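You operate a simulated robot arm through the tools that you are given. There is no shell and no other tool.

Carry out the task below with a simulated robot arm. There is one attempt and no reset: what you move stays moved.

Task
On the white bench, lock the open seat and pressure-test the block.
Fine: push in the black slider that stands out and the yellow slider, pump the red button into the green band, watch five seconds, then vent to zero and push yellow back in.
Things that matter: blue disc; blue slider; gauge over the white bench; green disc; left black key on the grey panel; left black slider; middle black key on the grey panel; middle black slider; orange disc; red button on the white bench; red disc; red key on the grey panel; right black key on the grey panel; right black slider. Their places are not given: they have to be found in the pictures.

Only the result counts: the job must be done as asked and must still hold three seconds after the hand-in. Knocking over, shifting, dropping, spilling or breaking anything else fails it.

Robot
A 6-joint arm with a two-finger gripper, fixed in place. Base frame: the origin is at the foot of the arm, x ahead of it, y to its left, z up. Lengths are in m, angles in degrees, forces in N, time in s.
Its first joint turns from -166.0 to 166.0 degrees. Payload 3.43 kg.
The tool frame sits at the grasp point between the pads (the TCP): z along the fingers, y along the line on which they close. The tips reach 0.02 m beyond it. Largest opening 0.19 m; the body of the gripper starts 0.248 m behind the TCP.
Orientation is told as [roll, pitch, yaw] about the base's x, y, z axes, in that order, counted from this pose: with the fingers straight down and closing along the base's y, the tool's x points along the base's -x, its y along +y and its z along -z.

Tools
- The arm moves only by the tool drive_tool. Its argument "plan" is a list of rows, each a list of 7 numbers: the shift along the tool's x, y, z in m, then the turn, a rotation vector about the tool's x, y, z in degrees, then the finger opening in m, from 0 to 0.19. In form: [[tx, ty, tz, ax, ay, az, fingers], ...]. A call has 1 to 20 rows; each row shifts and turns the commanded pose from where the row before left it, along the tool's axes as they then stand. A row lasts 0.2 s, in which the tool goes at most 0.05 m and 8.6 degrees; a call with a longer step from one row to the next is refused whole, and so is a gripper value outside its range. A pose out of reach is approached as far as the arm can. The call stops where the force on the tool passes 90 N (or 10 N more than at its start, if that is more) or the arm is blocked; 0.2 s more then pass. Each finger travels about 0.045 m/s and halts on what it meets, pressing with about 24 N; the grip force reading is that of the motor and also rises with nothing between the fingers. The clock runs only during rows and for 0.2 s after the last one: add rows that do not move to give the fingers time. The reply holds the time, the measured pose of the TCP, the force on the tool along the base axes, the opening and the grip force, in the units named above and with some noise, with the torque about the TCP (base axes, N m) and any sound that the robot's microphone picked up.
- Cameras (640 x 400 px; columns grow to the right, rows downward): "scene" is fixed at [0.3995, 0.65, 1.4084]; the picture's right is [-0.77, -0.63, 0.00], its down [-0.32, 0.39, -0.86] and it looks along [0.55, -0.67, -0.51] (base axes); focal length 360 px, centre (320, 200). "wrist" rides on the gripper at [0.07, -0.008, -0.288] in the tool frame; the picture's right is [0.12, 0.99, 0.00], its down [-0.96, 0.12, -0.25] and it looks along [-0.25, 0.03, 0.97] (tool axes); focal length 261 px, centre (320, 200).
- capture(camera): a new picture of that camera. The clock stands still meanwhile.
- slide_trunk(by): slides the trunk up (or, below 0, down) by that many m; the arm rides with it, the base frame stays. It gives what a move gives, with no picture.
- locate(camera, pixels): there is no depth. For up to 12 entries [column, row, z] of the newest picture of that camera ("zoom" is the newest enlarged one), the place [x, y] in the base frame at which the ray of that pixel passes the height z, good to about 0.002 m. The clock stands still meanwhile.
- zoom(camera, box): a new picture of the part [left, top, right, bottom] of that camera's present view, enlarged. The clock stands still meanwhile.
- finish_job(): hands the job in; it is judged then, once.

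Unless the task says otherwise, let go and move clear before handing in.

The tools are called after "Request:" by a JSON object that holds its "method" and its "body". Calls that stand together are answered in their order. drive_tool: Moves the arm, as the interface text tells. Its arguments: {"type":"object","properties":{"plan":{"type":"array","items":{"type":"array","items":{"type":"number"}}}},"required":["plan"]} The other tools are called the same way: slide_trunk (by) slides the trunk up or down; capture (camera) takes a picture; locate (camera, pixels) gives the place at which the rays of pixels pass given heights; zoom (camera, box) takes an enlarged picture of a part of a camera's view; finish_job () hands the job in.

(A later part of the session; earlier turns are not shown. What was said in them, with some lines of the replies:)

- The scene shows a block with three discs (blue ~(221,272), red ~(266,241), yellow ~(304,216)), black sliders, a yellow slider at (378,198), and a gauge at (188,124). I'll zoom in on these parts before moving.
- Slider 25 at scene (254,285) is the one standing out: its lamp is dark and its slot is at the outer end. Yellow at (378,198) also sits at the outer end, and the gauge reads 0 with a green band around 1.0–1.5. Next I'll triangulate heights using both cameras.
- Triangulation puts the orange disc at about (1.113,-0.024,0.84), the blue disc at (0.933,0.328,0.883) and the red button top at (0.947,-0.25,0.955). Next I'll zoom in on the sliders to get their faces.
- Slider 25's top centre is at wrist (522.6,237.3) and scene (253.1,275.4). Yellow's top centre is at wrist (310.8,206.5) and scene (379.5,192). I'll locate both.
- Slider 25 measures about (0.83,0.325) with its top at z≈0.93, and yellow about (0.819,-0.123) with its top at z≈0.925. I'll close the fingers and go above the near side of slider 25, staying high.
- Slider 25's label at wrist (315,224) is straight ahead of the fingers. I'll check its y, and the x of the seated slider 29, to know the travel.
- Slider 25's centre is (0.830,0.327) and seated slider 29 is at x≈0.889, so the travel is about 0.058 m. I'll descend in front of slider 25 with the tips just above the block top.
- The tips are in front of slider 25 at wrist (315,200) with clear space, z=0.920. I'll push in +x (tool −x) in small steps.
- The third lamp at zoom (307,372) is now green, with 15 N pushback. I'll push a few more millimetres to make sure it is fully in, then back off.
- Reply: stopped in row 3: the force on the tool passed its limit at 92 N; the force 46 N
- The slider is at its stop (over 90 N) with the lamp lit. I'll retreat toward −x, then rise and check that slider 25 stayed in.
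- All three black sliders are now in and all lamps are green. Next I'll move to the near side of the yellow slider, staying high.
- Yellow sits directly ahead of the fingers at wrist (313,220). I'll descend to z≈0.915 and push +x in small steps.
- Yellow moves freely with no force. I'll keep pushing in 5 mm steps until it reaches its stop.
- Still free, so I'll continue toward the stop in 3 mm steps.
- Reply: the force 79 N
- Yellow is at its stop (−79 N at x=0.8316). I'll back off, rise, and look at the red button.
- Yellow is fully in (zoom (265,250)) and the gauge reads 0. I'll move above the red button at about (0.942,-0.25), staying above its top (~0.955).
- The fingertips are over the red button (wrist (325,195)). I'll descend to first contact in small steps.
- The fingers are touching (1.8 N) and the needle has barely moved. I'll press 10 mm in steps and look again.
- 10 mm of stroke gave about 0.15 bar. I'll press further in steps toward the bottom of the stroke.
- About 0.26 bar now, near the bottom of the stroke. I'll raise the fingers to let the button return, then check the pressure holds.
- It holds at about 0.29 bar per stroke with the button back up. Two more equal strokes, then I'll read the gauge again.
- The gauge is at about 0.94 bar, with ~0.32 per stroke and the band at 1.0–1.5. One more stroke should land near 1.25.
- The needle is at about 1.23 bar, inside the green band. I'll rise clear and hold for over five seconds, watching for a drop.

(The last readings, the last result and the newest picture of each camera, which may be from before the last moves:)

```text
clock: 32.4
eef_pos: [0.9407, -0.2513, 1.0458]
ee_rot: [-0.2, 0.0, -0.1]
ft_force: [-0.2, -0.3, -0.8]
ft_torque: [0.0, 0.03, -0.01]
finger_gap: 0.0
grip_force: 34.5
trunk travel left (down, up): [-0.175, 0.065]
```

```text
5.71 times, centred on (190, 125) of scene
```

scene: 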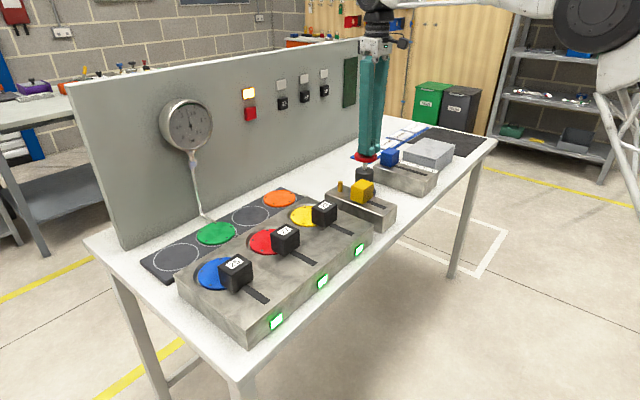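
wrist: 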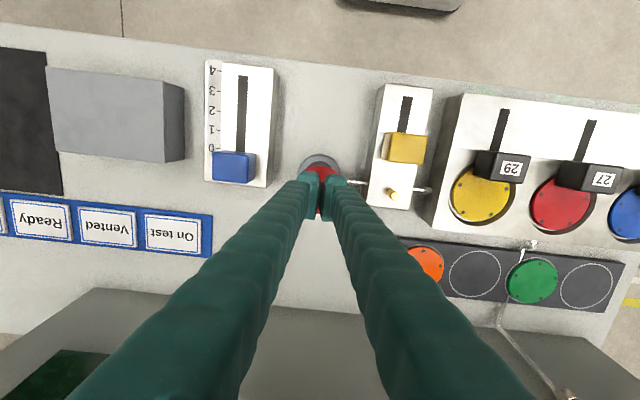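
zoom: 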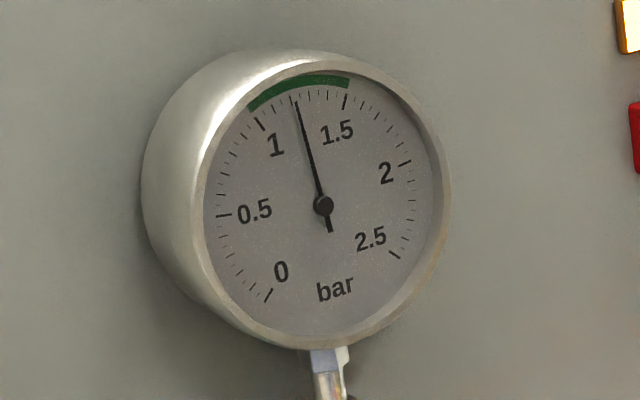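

Steady at about 1.23 bar. I'll hold another four seconds or so.

Request:
{"method": "drive_tool", "body": {"plan": [[0, 0, 0, 0, 0, 0, 0], [0, 0, 0, 0, 0, 0, 0], [0, 0, 0, 0, 0, 0, 0], [0, 0, 0, 0, 0, 0, 0], [0, 0, 0, 0, 0, 0, 0], [0, 0, 0, 0, 0, 0, 0], [0, 0, 0, 0, 0, 0, 0], [0, 0, 0, 0, 0, 0, 0], [0, 0, 0, 0, 0, 0, 0], [0, 0, 0, 0, 0, 0, 0], [0, 0, 0, 0, 0, 0, 0], [0, 0, 0, 0, 0, 0, 0], [0, 0, 0, 0, 0, 0, 0], [0, 0, 0, 0, 0, 0, 0], [0, 0, 0, 0, 0, 0, 0], [0, 0, 0, 0, 0, 0, 0], [0, 0, 0, 0, 0, 0, 0], [0, 0, 0, 0, 0, 0, 0], [0, 0, 0, 0, 0, 0, 0], [0, 0, 0, 0, 0, 0, 0]]}}

Request:
{"method": "zoom", "body": {"camera": "scene", "box": [150, 90, 230, 160]}}

Request:
{"method": "capture", "body": {"camera": "wrist"}}

```text
clock: 36.6
eef_pos: [0.94, -0.2498, 1.0445]
ee_rot: [-0.1, 0.1, -0.1]
ft_force: [0.3, 0.6, 0.2]
ft_torque: [-0.01, 0.0, 0.01]
finger_gap: 0.0
grip_force: 34.1
trunk travel left (down, up): [-0.175, 0.065]
```

```text
5.71 times, centred on (190, 125) of scene
```

zoom: 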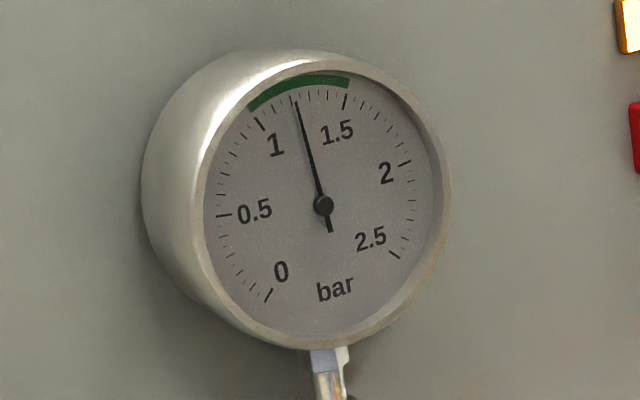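

```text
taken
```

wrist: 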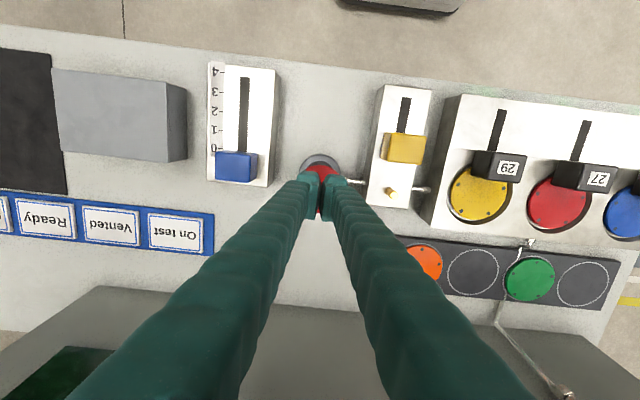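

It held at about 1.23 bar for more than 6 s. Now I'll move over yellow (about (0.8745,-0.123)) with the fingers opened to straddle it.

Request:
{"method": "drive_tool", "body": {"plan": [[0.016, 0.032, 0, 0, 0, 0, 0.08], [0.016, 0.032, 0, 0, 0, 0, 0.08], [0.016, 0.032, 0, 0, 0, 0, 0.08], [0.018, 0.031, 0, 0, 0, 0, 0.08], [0, 0, 0, 0, 0, 0, 0.08], [0, 0, 0, 0, 0, 0, 0.08]]}}

Request:
{"method": "capture", "body": {"camera": "wrist"}}

Request:
{"method": "zoom", "body": {"camera": "scene", "box": [300, 110, 460, 240]}}

```text
clock: 38.0
eef_pos: [0.8738, -0.1221, 1.0447]
ee_rot: [-0.1, 0.1, -0.1]
ft_force: [0.2, -0.7, -0.2]
ft_torque: [-0.01, 0.01, 0.02]
finger_gap: 0.08
grip_force: 0.0
trunk travel left (down, up): [-0.175, 0.065]
```

```text
taken
```

wrist: 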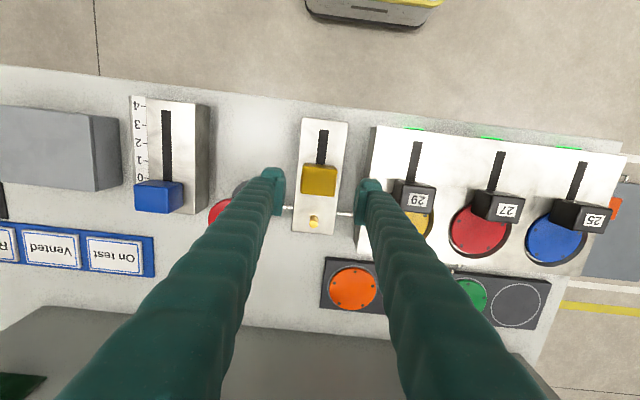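

```text
3.08 times, centred on (380, 175) of scene
```

zoom: 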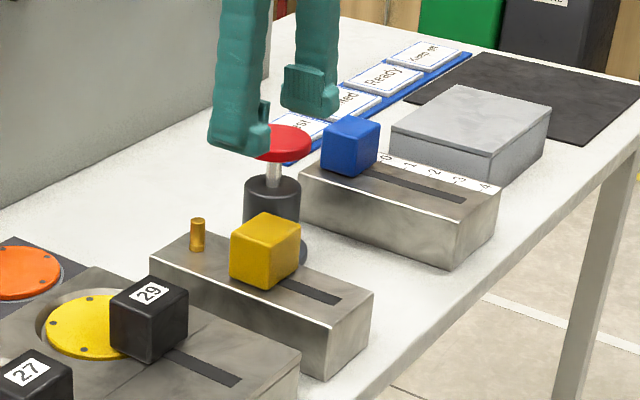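

Yellow's top at wrist (319,180) is centred between the pads. I'll check its exact place before descending.

Request:
{"method": "locate", "body": {"camera": "wrist", "pixels": [[319, 180, 0.925], [302, 180, 0.925], [337, 181, 0.925], [405, 197, 0.93], [220, 212, 0.955]]}}

```text
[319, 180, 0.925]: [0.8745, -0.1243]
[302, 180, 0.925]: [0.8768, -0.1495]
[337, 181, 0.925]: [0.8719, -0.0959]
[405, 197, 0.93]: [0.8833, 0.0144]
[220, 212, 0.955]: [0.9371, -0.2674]
```

Yellow is centred at (0.8745,-0.123), about 0.05 wide. I'll descend around it and close to grip.

Request:
{"method": "drive_tool", "body": {"plan": [[0, -0.001, 0.04, 0, 0, 0, 0.08], [0, 0, 0.04, 0, 0, 0, 0.08], [0, 0, 0.03, 0, 0, 0, 0.08], [0, 0, 0.017, 0, 0, 0, 0.08], [0, 0, 0, 0, 0, 0, 0.08], [0, 0, 0, 0, 0, 0, 0.03], [0, 0, 0, 0, 0, 0, 0.03], [0, 0, 0, 0, 0, 0, 0.03], [0, 0, 0, 0, 0, 0, 0.03]]}}

Request:
{"method": "zoom", "body": {"camera": "scene", "box": [300, 110, 460, 240]}}

Request:
{"method": "zoom", "body": {"camera": "scene", "box": [150, 90, 230, 160]}}

```text
clock: 40.0
eef_pos: [0.8753, -0.1244, 0.9186]
ee_rot: [-0.1, 0.1, -0.1]
ft_force: [1.2, -0.3, -2.2]
ft_torque: [0.01, -0.06, 0.09]
finger_gap: 0.0548
grip_force: 45.2
trunk travel left (down, up): [-0.175, 0.065]
```

```text
3.08 times, centred on (380, 175) of scene
```

zoom: 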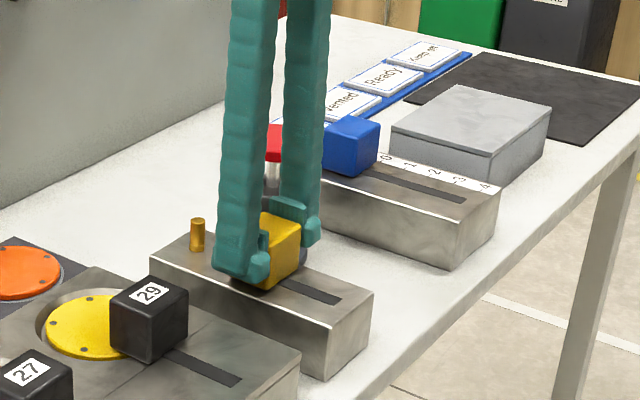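

```text
5.71 times, centred on (190, 125) of scene
```

zoom: 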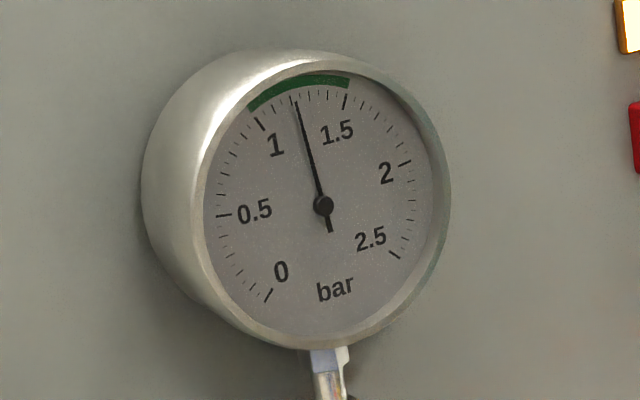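

I have yellow gripped (gap 0.055). I'll pull it out (−x) in 5–7 mm steps to vent.

Request:
{"method": "drive_tool", "body": {"plan": [[0.005, 0, 0, 0, 0, 0, 0.03], [0.007, 0, 0, 0, 0, 0, 0.03], [0.007, 0, 0, 0, 0, 0, 0.03], [0.007, 0, 0, 0, 0, 0, 0.03], [0.007, 0, 0, 0, 0, 0, 0.03], [0.007, 0, 0, 0, 0, 0, 0.03], [0.006, 0, 0, 0, 0, 0, 0.03], [0.005, 0, 0, 0, 0, 0, 0.03], [0, 0, 0, 0, 0, 0, 0.03], [0, 0, 0, 0, 0, 0, 0.03], [0, 0, 0, 0, 0, 0, 0.03]]}}

Request:
{"method": "zoom", "body": {"camera": "scene", "box": [300, 110, 460, 240]}}

Request:
{"method": "zoom", "body": {"camera": "scene", "box": [150, 90, 230, 160]}}

```text
clock: 42.4
eef_pos: [0.8231, -0.1254, 0.9186]
ee_rot: [-0.1, 0.1, -0.1]
ft_force: [-1.2, -12.2, -1.4]
ft_torque: [-0.03, 0.11, 0.14]
finger_gap: 0.0552
grip_force: 45.2
trunk travel left (down, up): [-0.175, 0.065]
```

```text
3.08 times, centred on (380, 175) of scene
```

zoom: 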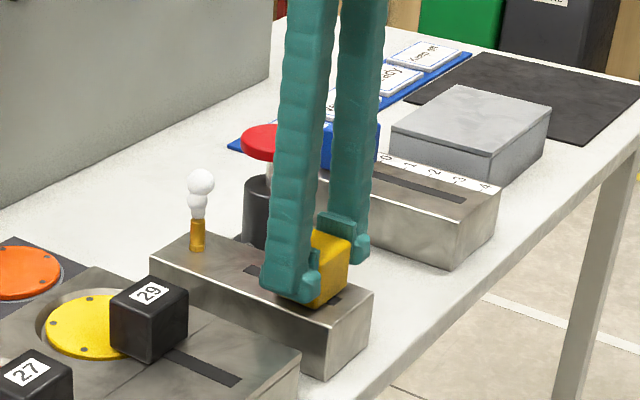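

```text
5.71 times, centred on (190, 125) of scene
```

zoom: 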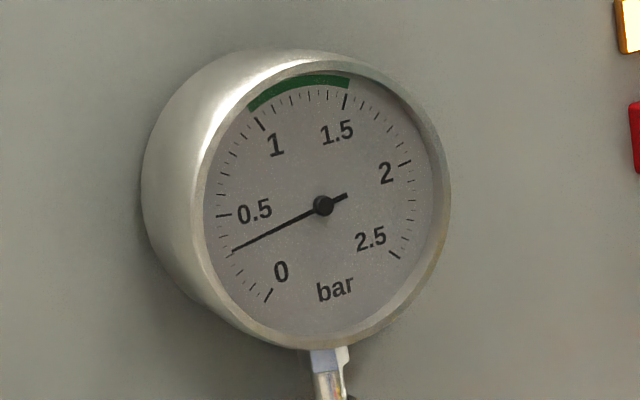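

The brass nozzle is venting and the gauge has dropped to about 0.3 bar. I'll hold here until it reaches zero.

Request:
{"method": "drive_tool", "body": {"plan": [[0, 0, 0, 0, 0, 0, 0.03], [0, 0, 0, 0, 0, 0, 0.03], [0, 0, 0, 0, 0, 0, 0.03], [0, 0, 0, 0, 0, 0, 0.03], [0, 0, 0, 0, 0, 0, 0.03], [0, 0, 0, 0, 0, 0, 0.03], [0, 0, 0, 0, 0, 0, 0.03], [0, 0, 0, 0, 0, 0, 0.03], [0, 0, 0, 0, 0, 0, 0.03], [0, 0, 0, 0, 0, 0, 0.03], [0, 0, 0, 0, 0, 0, 0.03], [0, 0, 0, 0, 0, 0, 0.03], [0, 0, 0, 0, 0, 0, 0.03], [0, 0, 0, 0, 0, 0, 0.03], [0, 0, 0, 0, 0, 0, 0.03], [0, 0, 0, 0, 0, 0, 0.03], [0, 0, 0, 0, 0, 0, 0.03], [0, 0, 0, 0, 0, 0, 0.03], [0, 0, 0, 0, 0, 0, 0.03], [0, 0, 0, 0, 0, 0, 0.03]]}}

Request:
{"method": "zoom", "body": {"camera": "scene", "box": [150, 90, 230, 160]}}

Request:
{"method": "zoom", "body": {"camera": "scene", "box": [300, 110, 460, 240]}}

```text
clock: 46.6
eef_pos: [0.8232, -0.1253, 0.9178]
ee_rot: [-0.2, 0.2, -0.1]
ft_force: [0.9, -17.2, -0.4]
ft_torque: [-0.05, -0.05, 0.12]
finger_gap: 0.055
grip_force: 44.2
trunk travel left (down, up): [-0.175, 0.065]
```

```text
5.71 times, centred on (190, 125) of scene
```

zoom: 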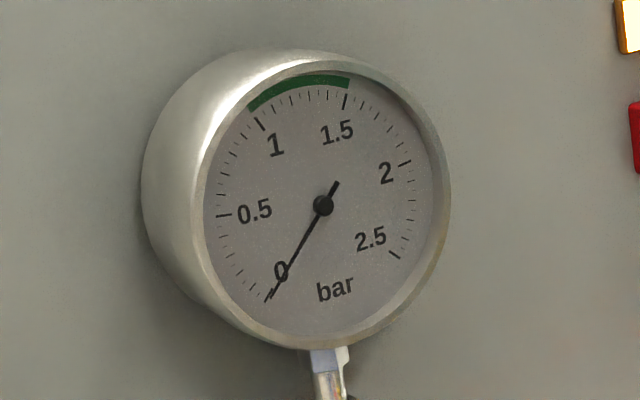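

```text
3.08 times, centred on (380, 175) of scene
```

zoom: 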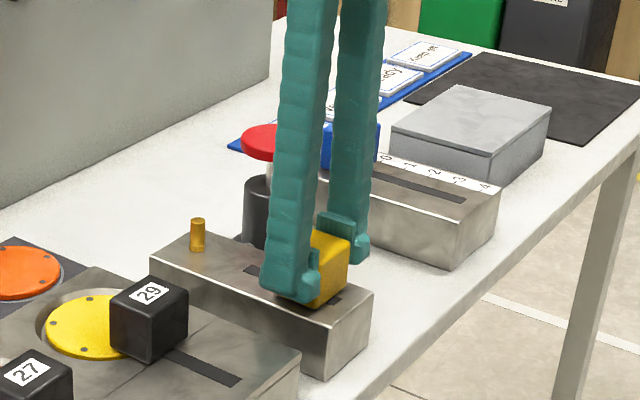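

The needle is essentially on 0 and the puffs have stopped. I'll wait a little longer to be sure, then push yellow back in with the grip.

Request:
{"method": "drive_tool", "body": {"plan": [[0, 0, 0, 0, 0, 0, 0.03], [0, 0, 0, 0, 0, 0, 0.03], [0, 0, 0, 0, 0, 0, 0.03], [0, 0, 0, 0, 0, 0, 0.03], [0, 0, 0, 0, 0, 0, 0.03], [0, 0, 0, 0, 0, 0, 0.03], [0, 0, 0, 0, 0, 0, 0.03], [0, 0, 0, 0, 0, 0, 0.03], [0, 0, 0, 0, 0, 0, 0.03], [0, 0, 0, 0, 0, 0, 0.03], [0, 0, 0, 0, 0, 0, 0.03], [0, 0, 0, 0, 0, 0, 0.03], [0, 0, 0, 0, 0, 0, 0.03], [0, 0, 0, 0, 0, 0, 0.03], [0, 0, 0, 0, 0, 0, 0.03]]}}

Request:
{"method": "zoom", "body": {"camera": "scene", "box": [150, 90, 230, 160]}}

```text
clock: 49.8
eef_pos: [0.8229, -0.1241, 0.9179]
ee_rot: [-0.1, 0.1, -0.1]
ft_force: [-0.3, -30.4, 1.5]
ft_torque: [-0.18, 0.0, 0.15]
finger_gap: 0.0549
grip_force: 44.9
trunk travel left (down, up): [-0.175, 0.065]
```

```text
5.71 times, centred on (190, 125) of scene
```

zoom: 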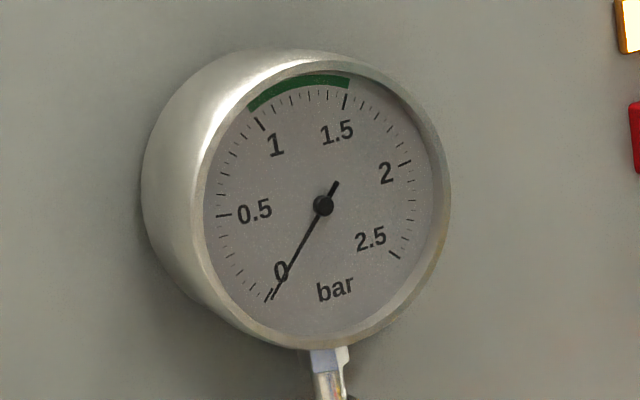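

The gauge is at zero, matching the start. Side load on the grip is building to −30 N, so I'll release, move to the near side, close the fingers and push as before.

Request:
{"method": "drive_tool", "body": {"plan": [[0, 0, 0, 0, 0, 0, 0.08], [0, 0, 0, 0, 0, 0, 0.08], [0, 0, 0, 0, 0, 0, 0.08], [0, 0, -0.04, 0, 0, 0, 0.08], [0, 0, -0.04, 0, 0, 0, 0.08], [0.04, 0, 0, 0, 0, 0, 0], [0.041, 0.002, 0, 0, 0, 0, 0], [0, 0, 0, 0, 0, 0, 0], [0, 0, 0, 0, 0, 0, 0], [0, 0, 0, 0, 0, 0, 0], [0, 0, 0.04, 0, 0, 0, 0], [0, 0, 0.042, 0, 0, 0, 0], [0, 0, 0, 0, 0, 0, 0]]}}

Request:
{"method": "zoom", "body": {"camera": "scene", "box": [300, 110, 460, 240]}}

```text
clock: 52.6
eef_pos: [0.7428, -0.1218, 0.9167]
ee_rot: [-0.1, 0.1, 0.0]
ft_force: [-0.7, -0.9, -0.4]
ft_torque: [-0.03, -0.01, -0.01]
finger_gap: 0.0001
grip_force: 24.2
trunk travel left (down, up): [-0.175, 0.065]
```

```text
3.08 times, centred on (380, 175) of scene
```

zoom: 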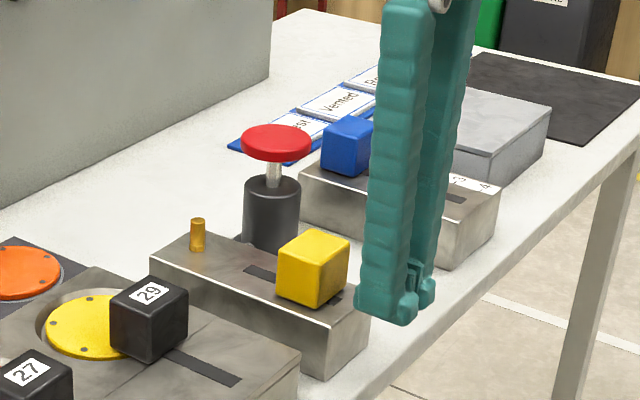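

Clear, with yellow out at zoom (313,268). I'll push it back in to its previous stop (TCP x≈0.832).

Request:
{"method": "drive_tool", "body": {"plan": [[-0.015, 0, 0, 0, 0, 0, 0], [-0.01, 0, 0, 0, 0, 0, 0], [-0.01, 0, 0, 0, 0, 0, 0], [-0.01, 0, 0, 0, 0, 0, 0], [-0.01, 0, 0, 0, 0, 0, 0], [-0.01, 0, 0, 0, 0, 0, 0], [-0.008, 0, 0, 0, 0, 0, 0], [-0.007, 0, 0, 0, 0, 0, 0], [-0.005, 0, 0, 0, 0, 0, 0], [-0.004, 0, 0, 0, 0, 0, 0], [-0.003, 0, 0, 0, 0, 0, 0], [0, 0, 0, 0, 0, 0, 0]]}}

Request:
{"method": "zoom", "body": {"camera": "scene", "box": [300, 110, 460, 240]}}

```text
clock: 55.2
eef_pos: [0.8318, -0.1218, 0.9157]
ee_rot: [-0.1, 0.3, 0.0]
ft_force: [-45.4, 3.9, 0.3]
ft_torque: [0.06, 0.35, 0.23]
finger_gap: 0.0061
grip_force: 33.8
trunk travel left (down, up): [-0.175, 0.065]
```

```text
3.08 times, centred on (380, 175) of scene
```

zoom: 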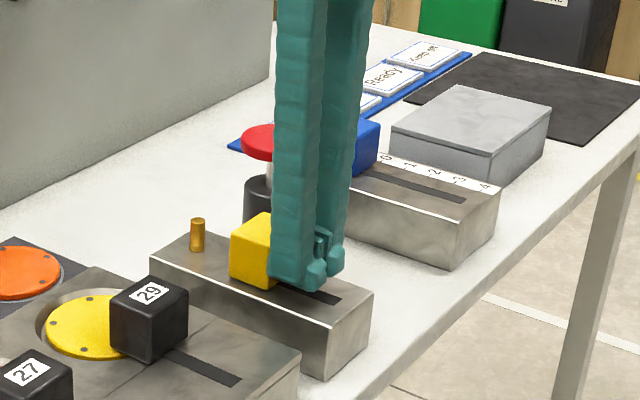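

Yellow is back at its stop (x=0.8318, −45 N). I'll retreat and rise clear, then check everything.

Request:
{"method": "drive_tool", "body": {"plan": [[0.005, 0, 0, 0, 0, 0, 0], [0.01, 0, 0, 0, 0, 0, 0], [0.02, 0, 0, 0, 0, 0, 0], [0.03, 0, 0, 0, 0, 0, 0], [0.02, 0, -0.04, 0, 0, 0, 0], [0, 0, -0.045, 0, 0, 0, 0], [0, 0, -0.045, 0, 0, 0, 0], [0, 0, -0.045, 0, 0, 0, 0], [0, 0, 0, 0, 0, 0, 0], [0, 0, 0, 0, 0, 0, 0]]}}

Request:
{"method": "capture", "body": {"camera": "scene"}}

Request:
{"method": "zoom", "body": {"camera": "scene", "box": [300, 110, 460, 240]}}

Request:
{"method": "zoom", "body": {"camera": "scene", "box": [150, 90, 230, 160]}}

Request:
{"method": "zoom", "body": {"camera": "scene", "box": [140, 170, 400, 350]}}

```text
clock: 57.4
eef_pos: [0.7498, -0.1217, 1.0893]
ee_rot: [0.0, 0.1, -0.2]
ft_force: [-0.1, -0.5, -0.6]
ft_torque: [0.01, -0.01, -0.02]
finger_gap: 0.0
grip_force: 34.3
trunk travel left (down, up): [-0.175, 0.065]
```

```text
taken
```

scene: 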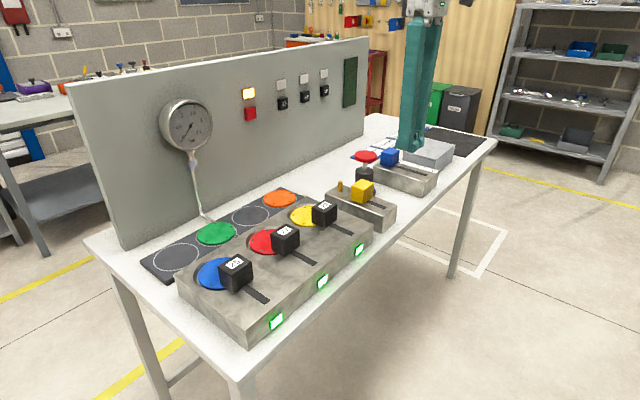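

```text
3.08 times, centred on (380, 175) of scene
```

zoom: 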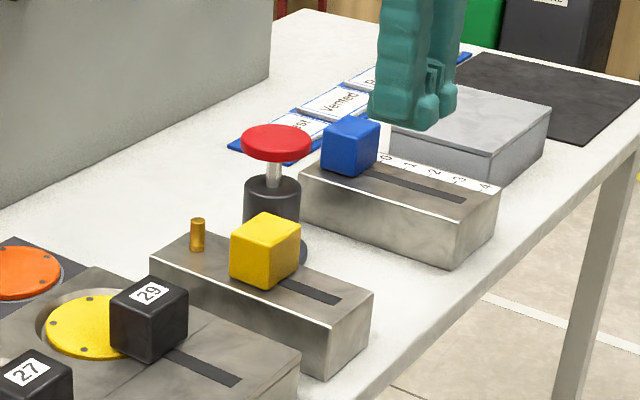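

```text
5.71 times, centred on (190, 125) of scene
```

zoom: 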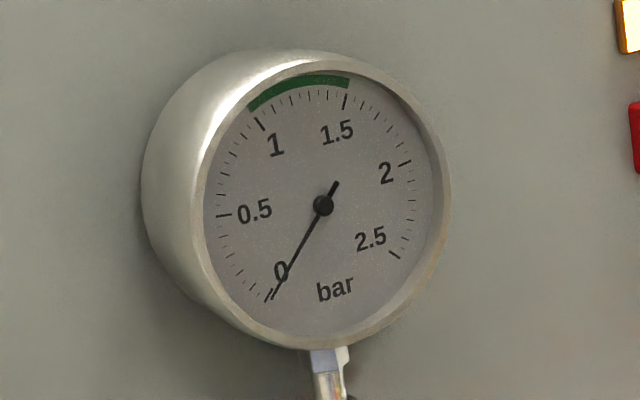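

```text
2.22 times, centred on (270, 260) of scene
```

zoom: 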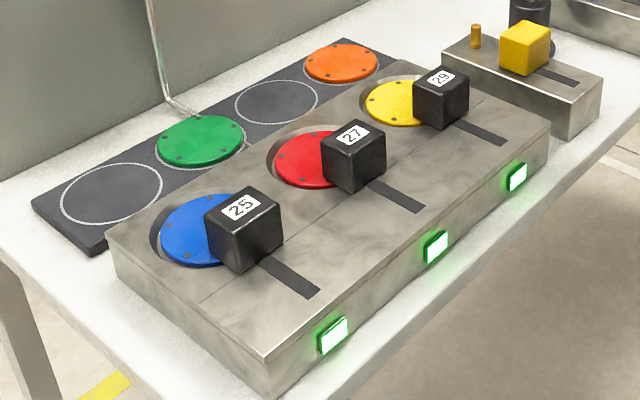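

All three black sliders are in with their lamps green. Yellow is in (zoom (265,250)), the gauge is at zero, and the arm is clear with nothing else moved, so I'm handing in.

Request:
{"method": "finish_job", "body": {}}

```text
The job is handed in.
```

The open seat is locked, and the block held pressure for the full watch. I've handed the job in, but no verdict came back.

- **Locking:** The black slider that stood out (25, at the blue disc) is pushed in to its stop. All three lamps on the block are now green.
- **Pressure test:** With yellow pushed in, four strokes of the red button brought the gauge to about 1.23 bar; the green band runs from 1.0 to 1.5. It stayed there for more than six seconds with no visible drop.
- **Venting:** I pulled yellow out and waited until the gauge read zero. I then pushed yellow back in to its stop.

At hand-in the gauge still read zero and the arm was clear of the bench. Nothing else looked moved in the last pictures, and I didn't touch the panel keys or the blue slider.
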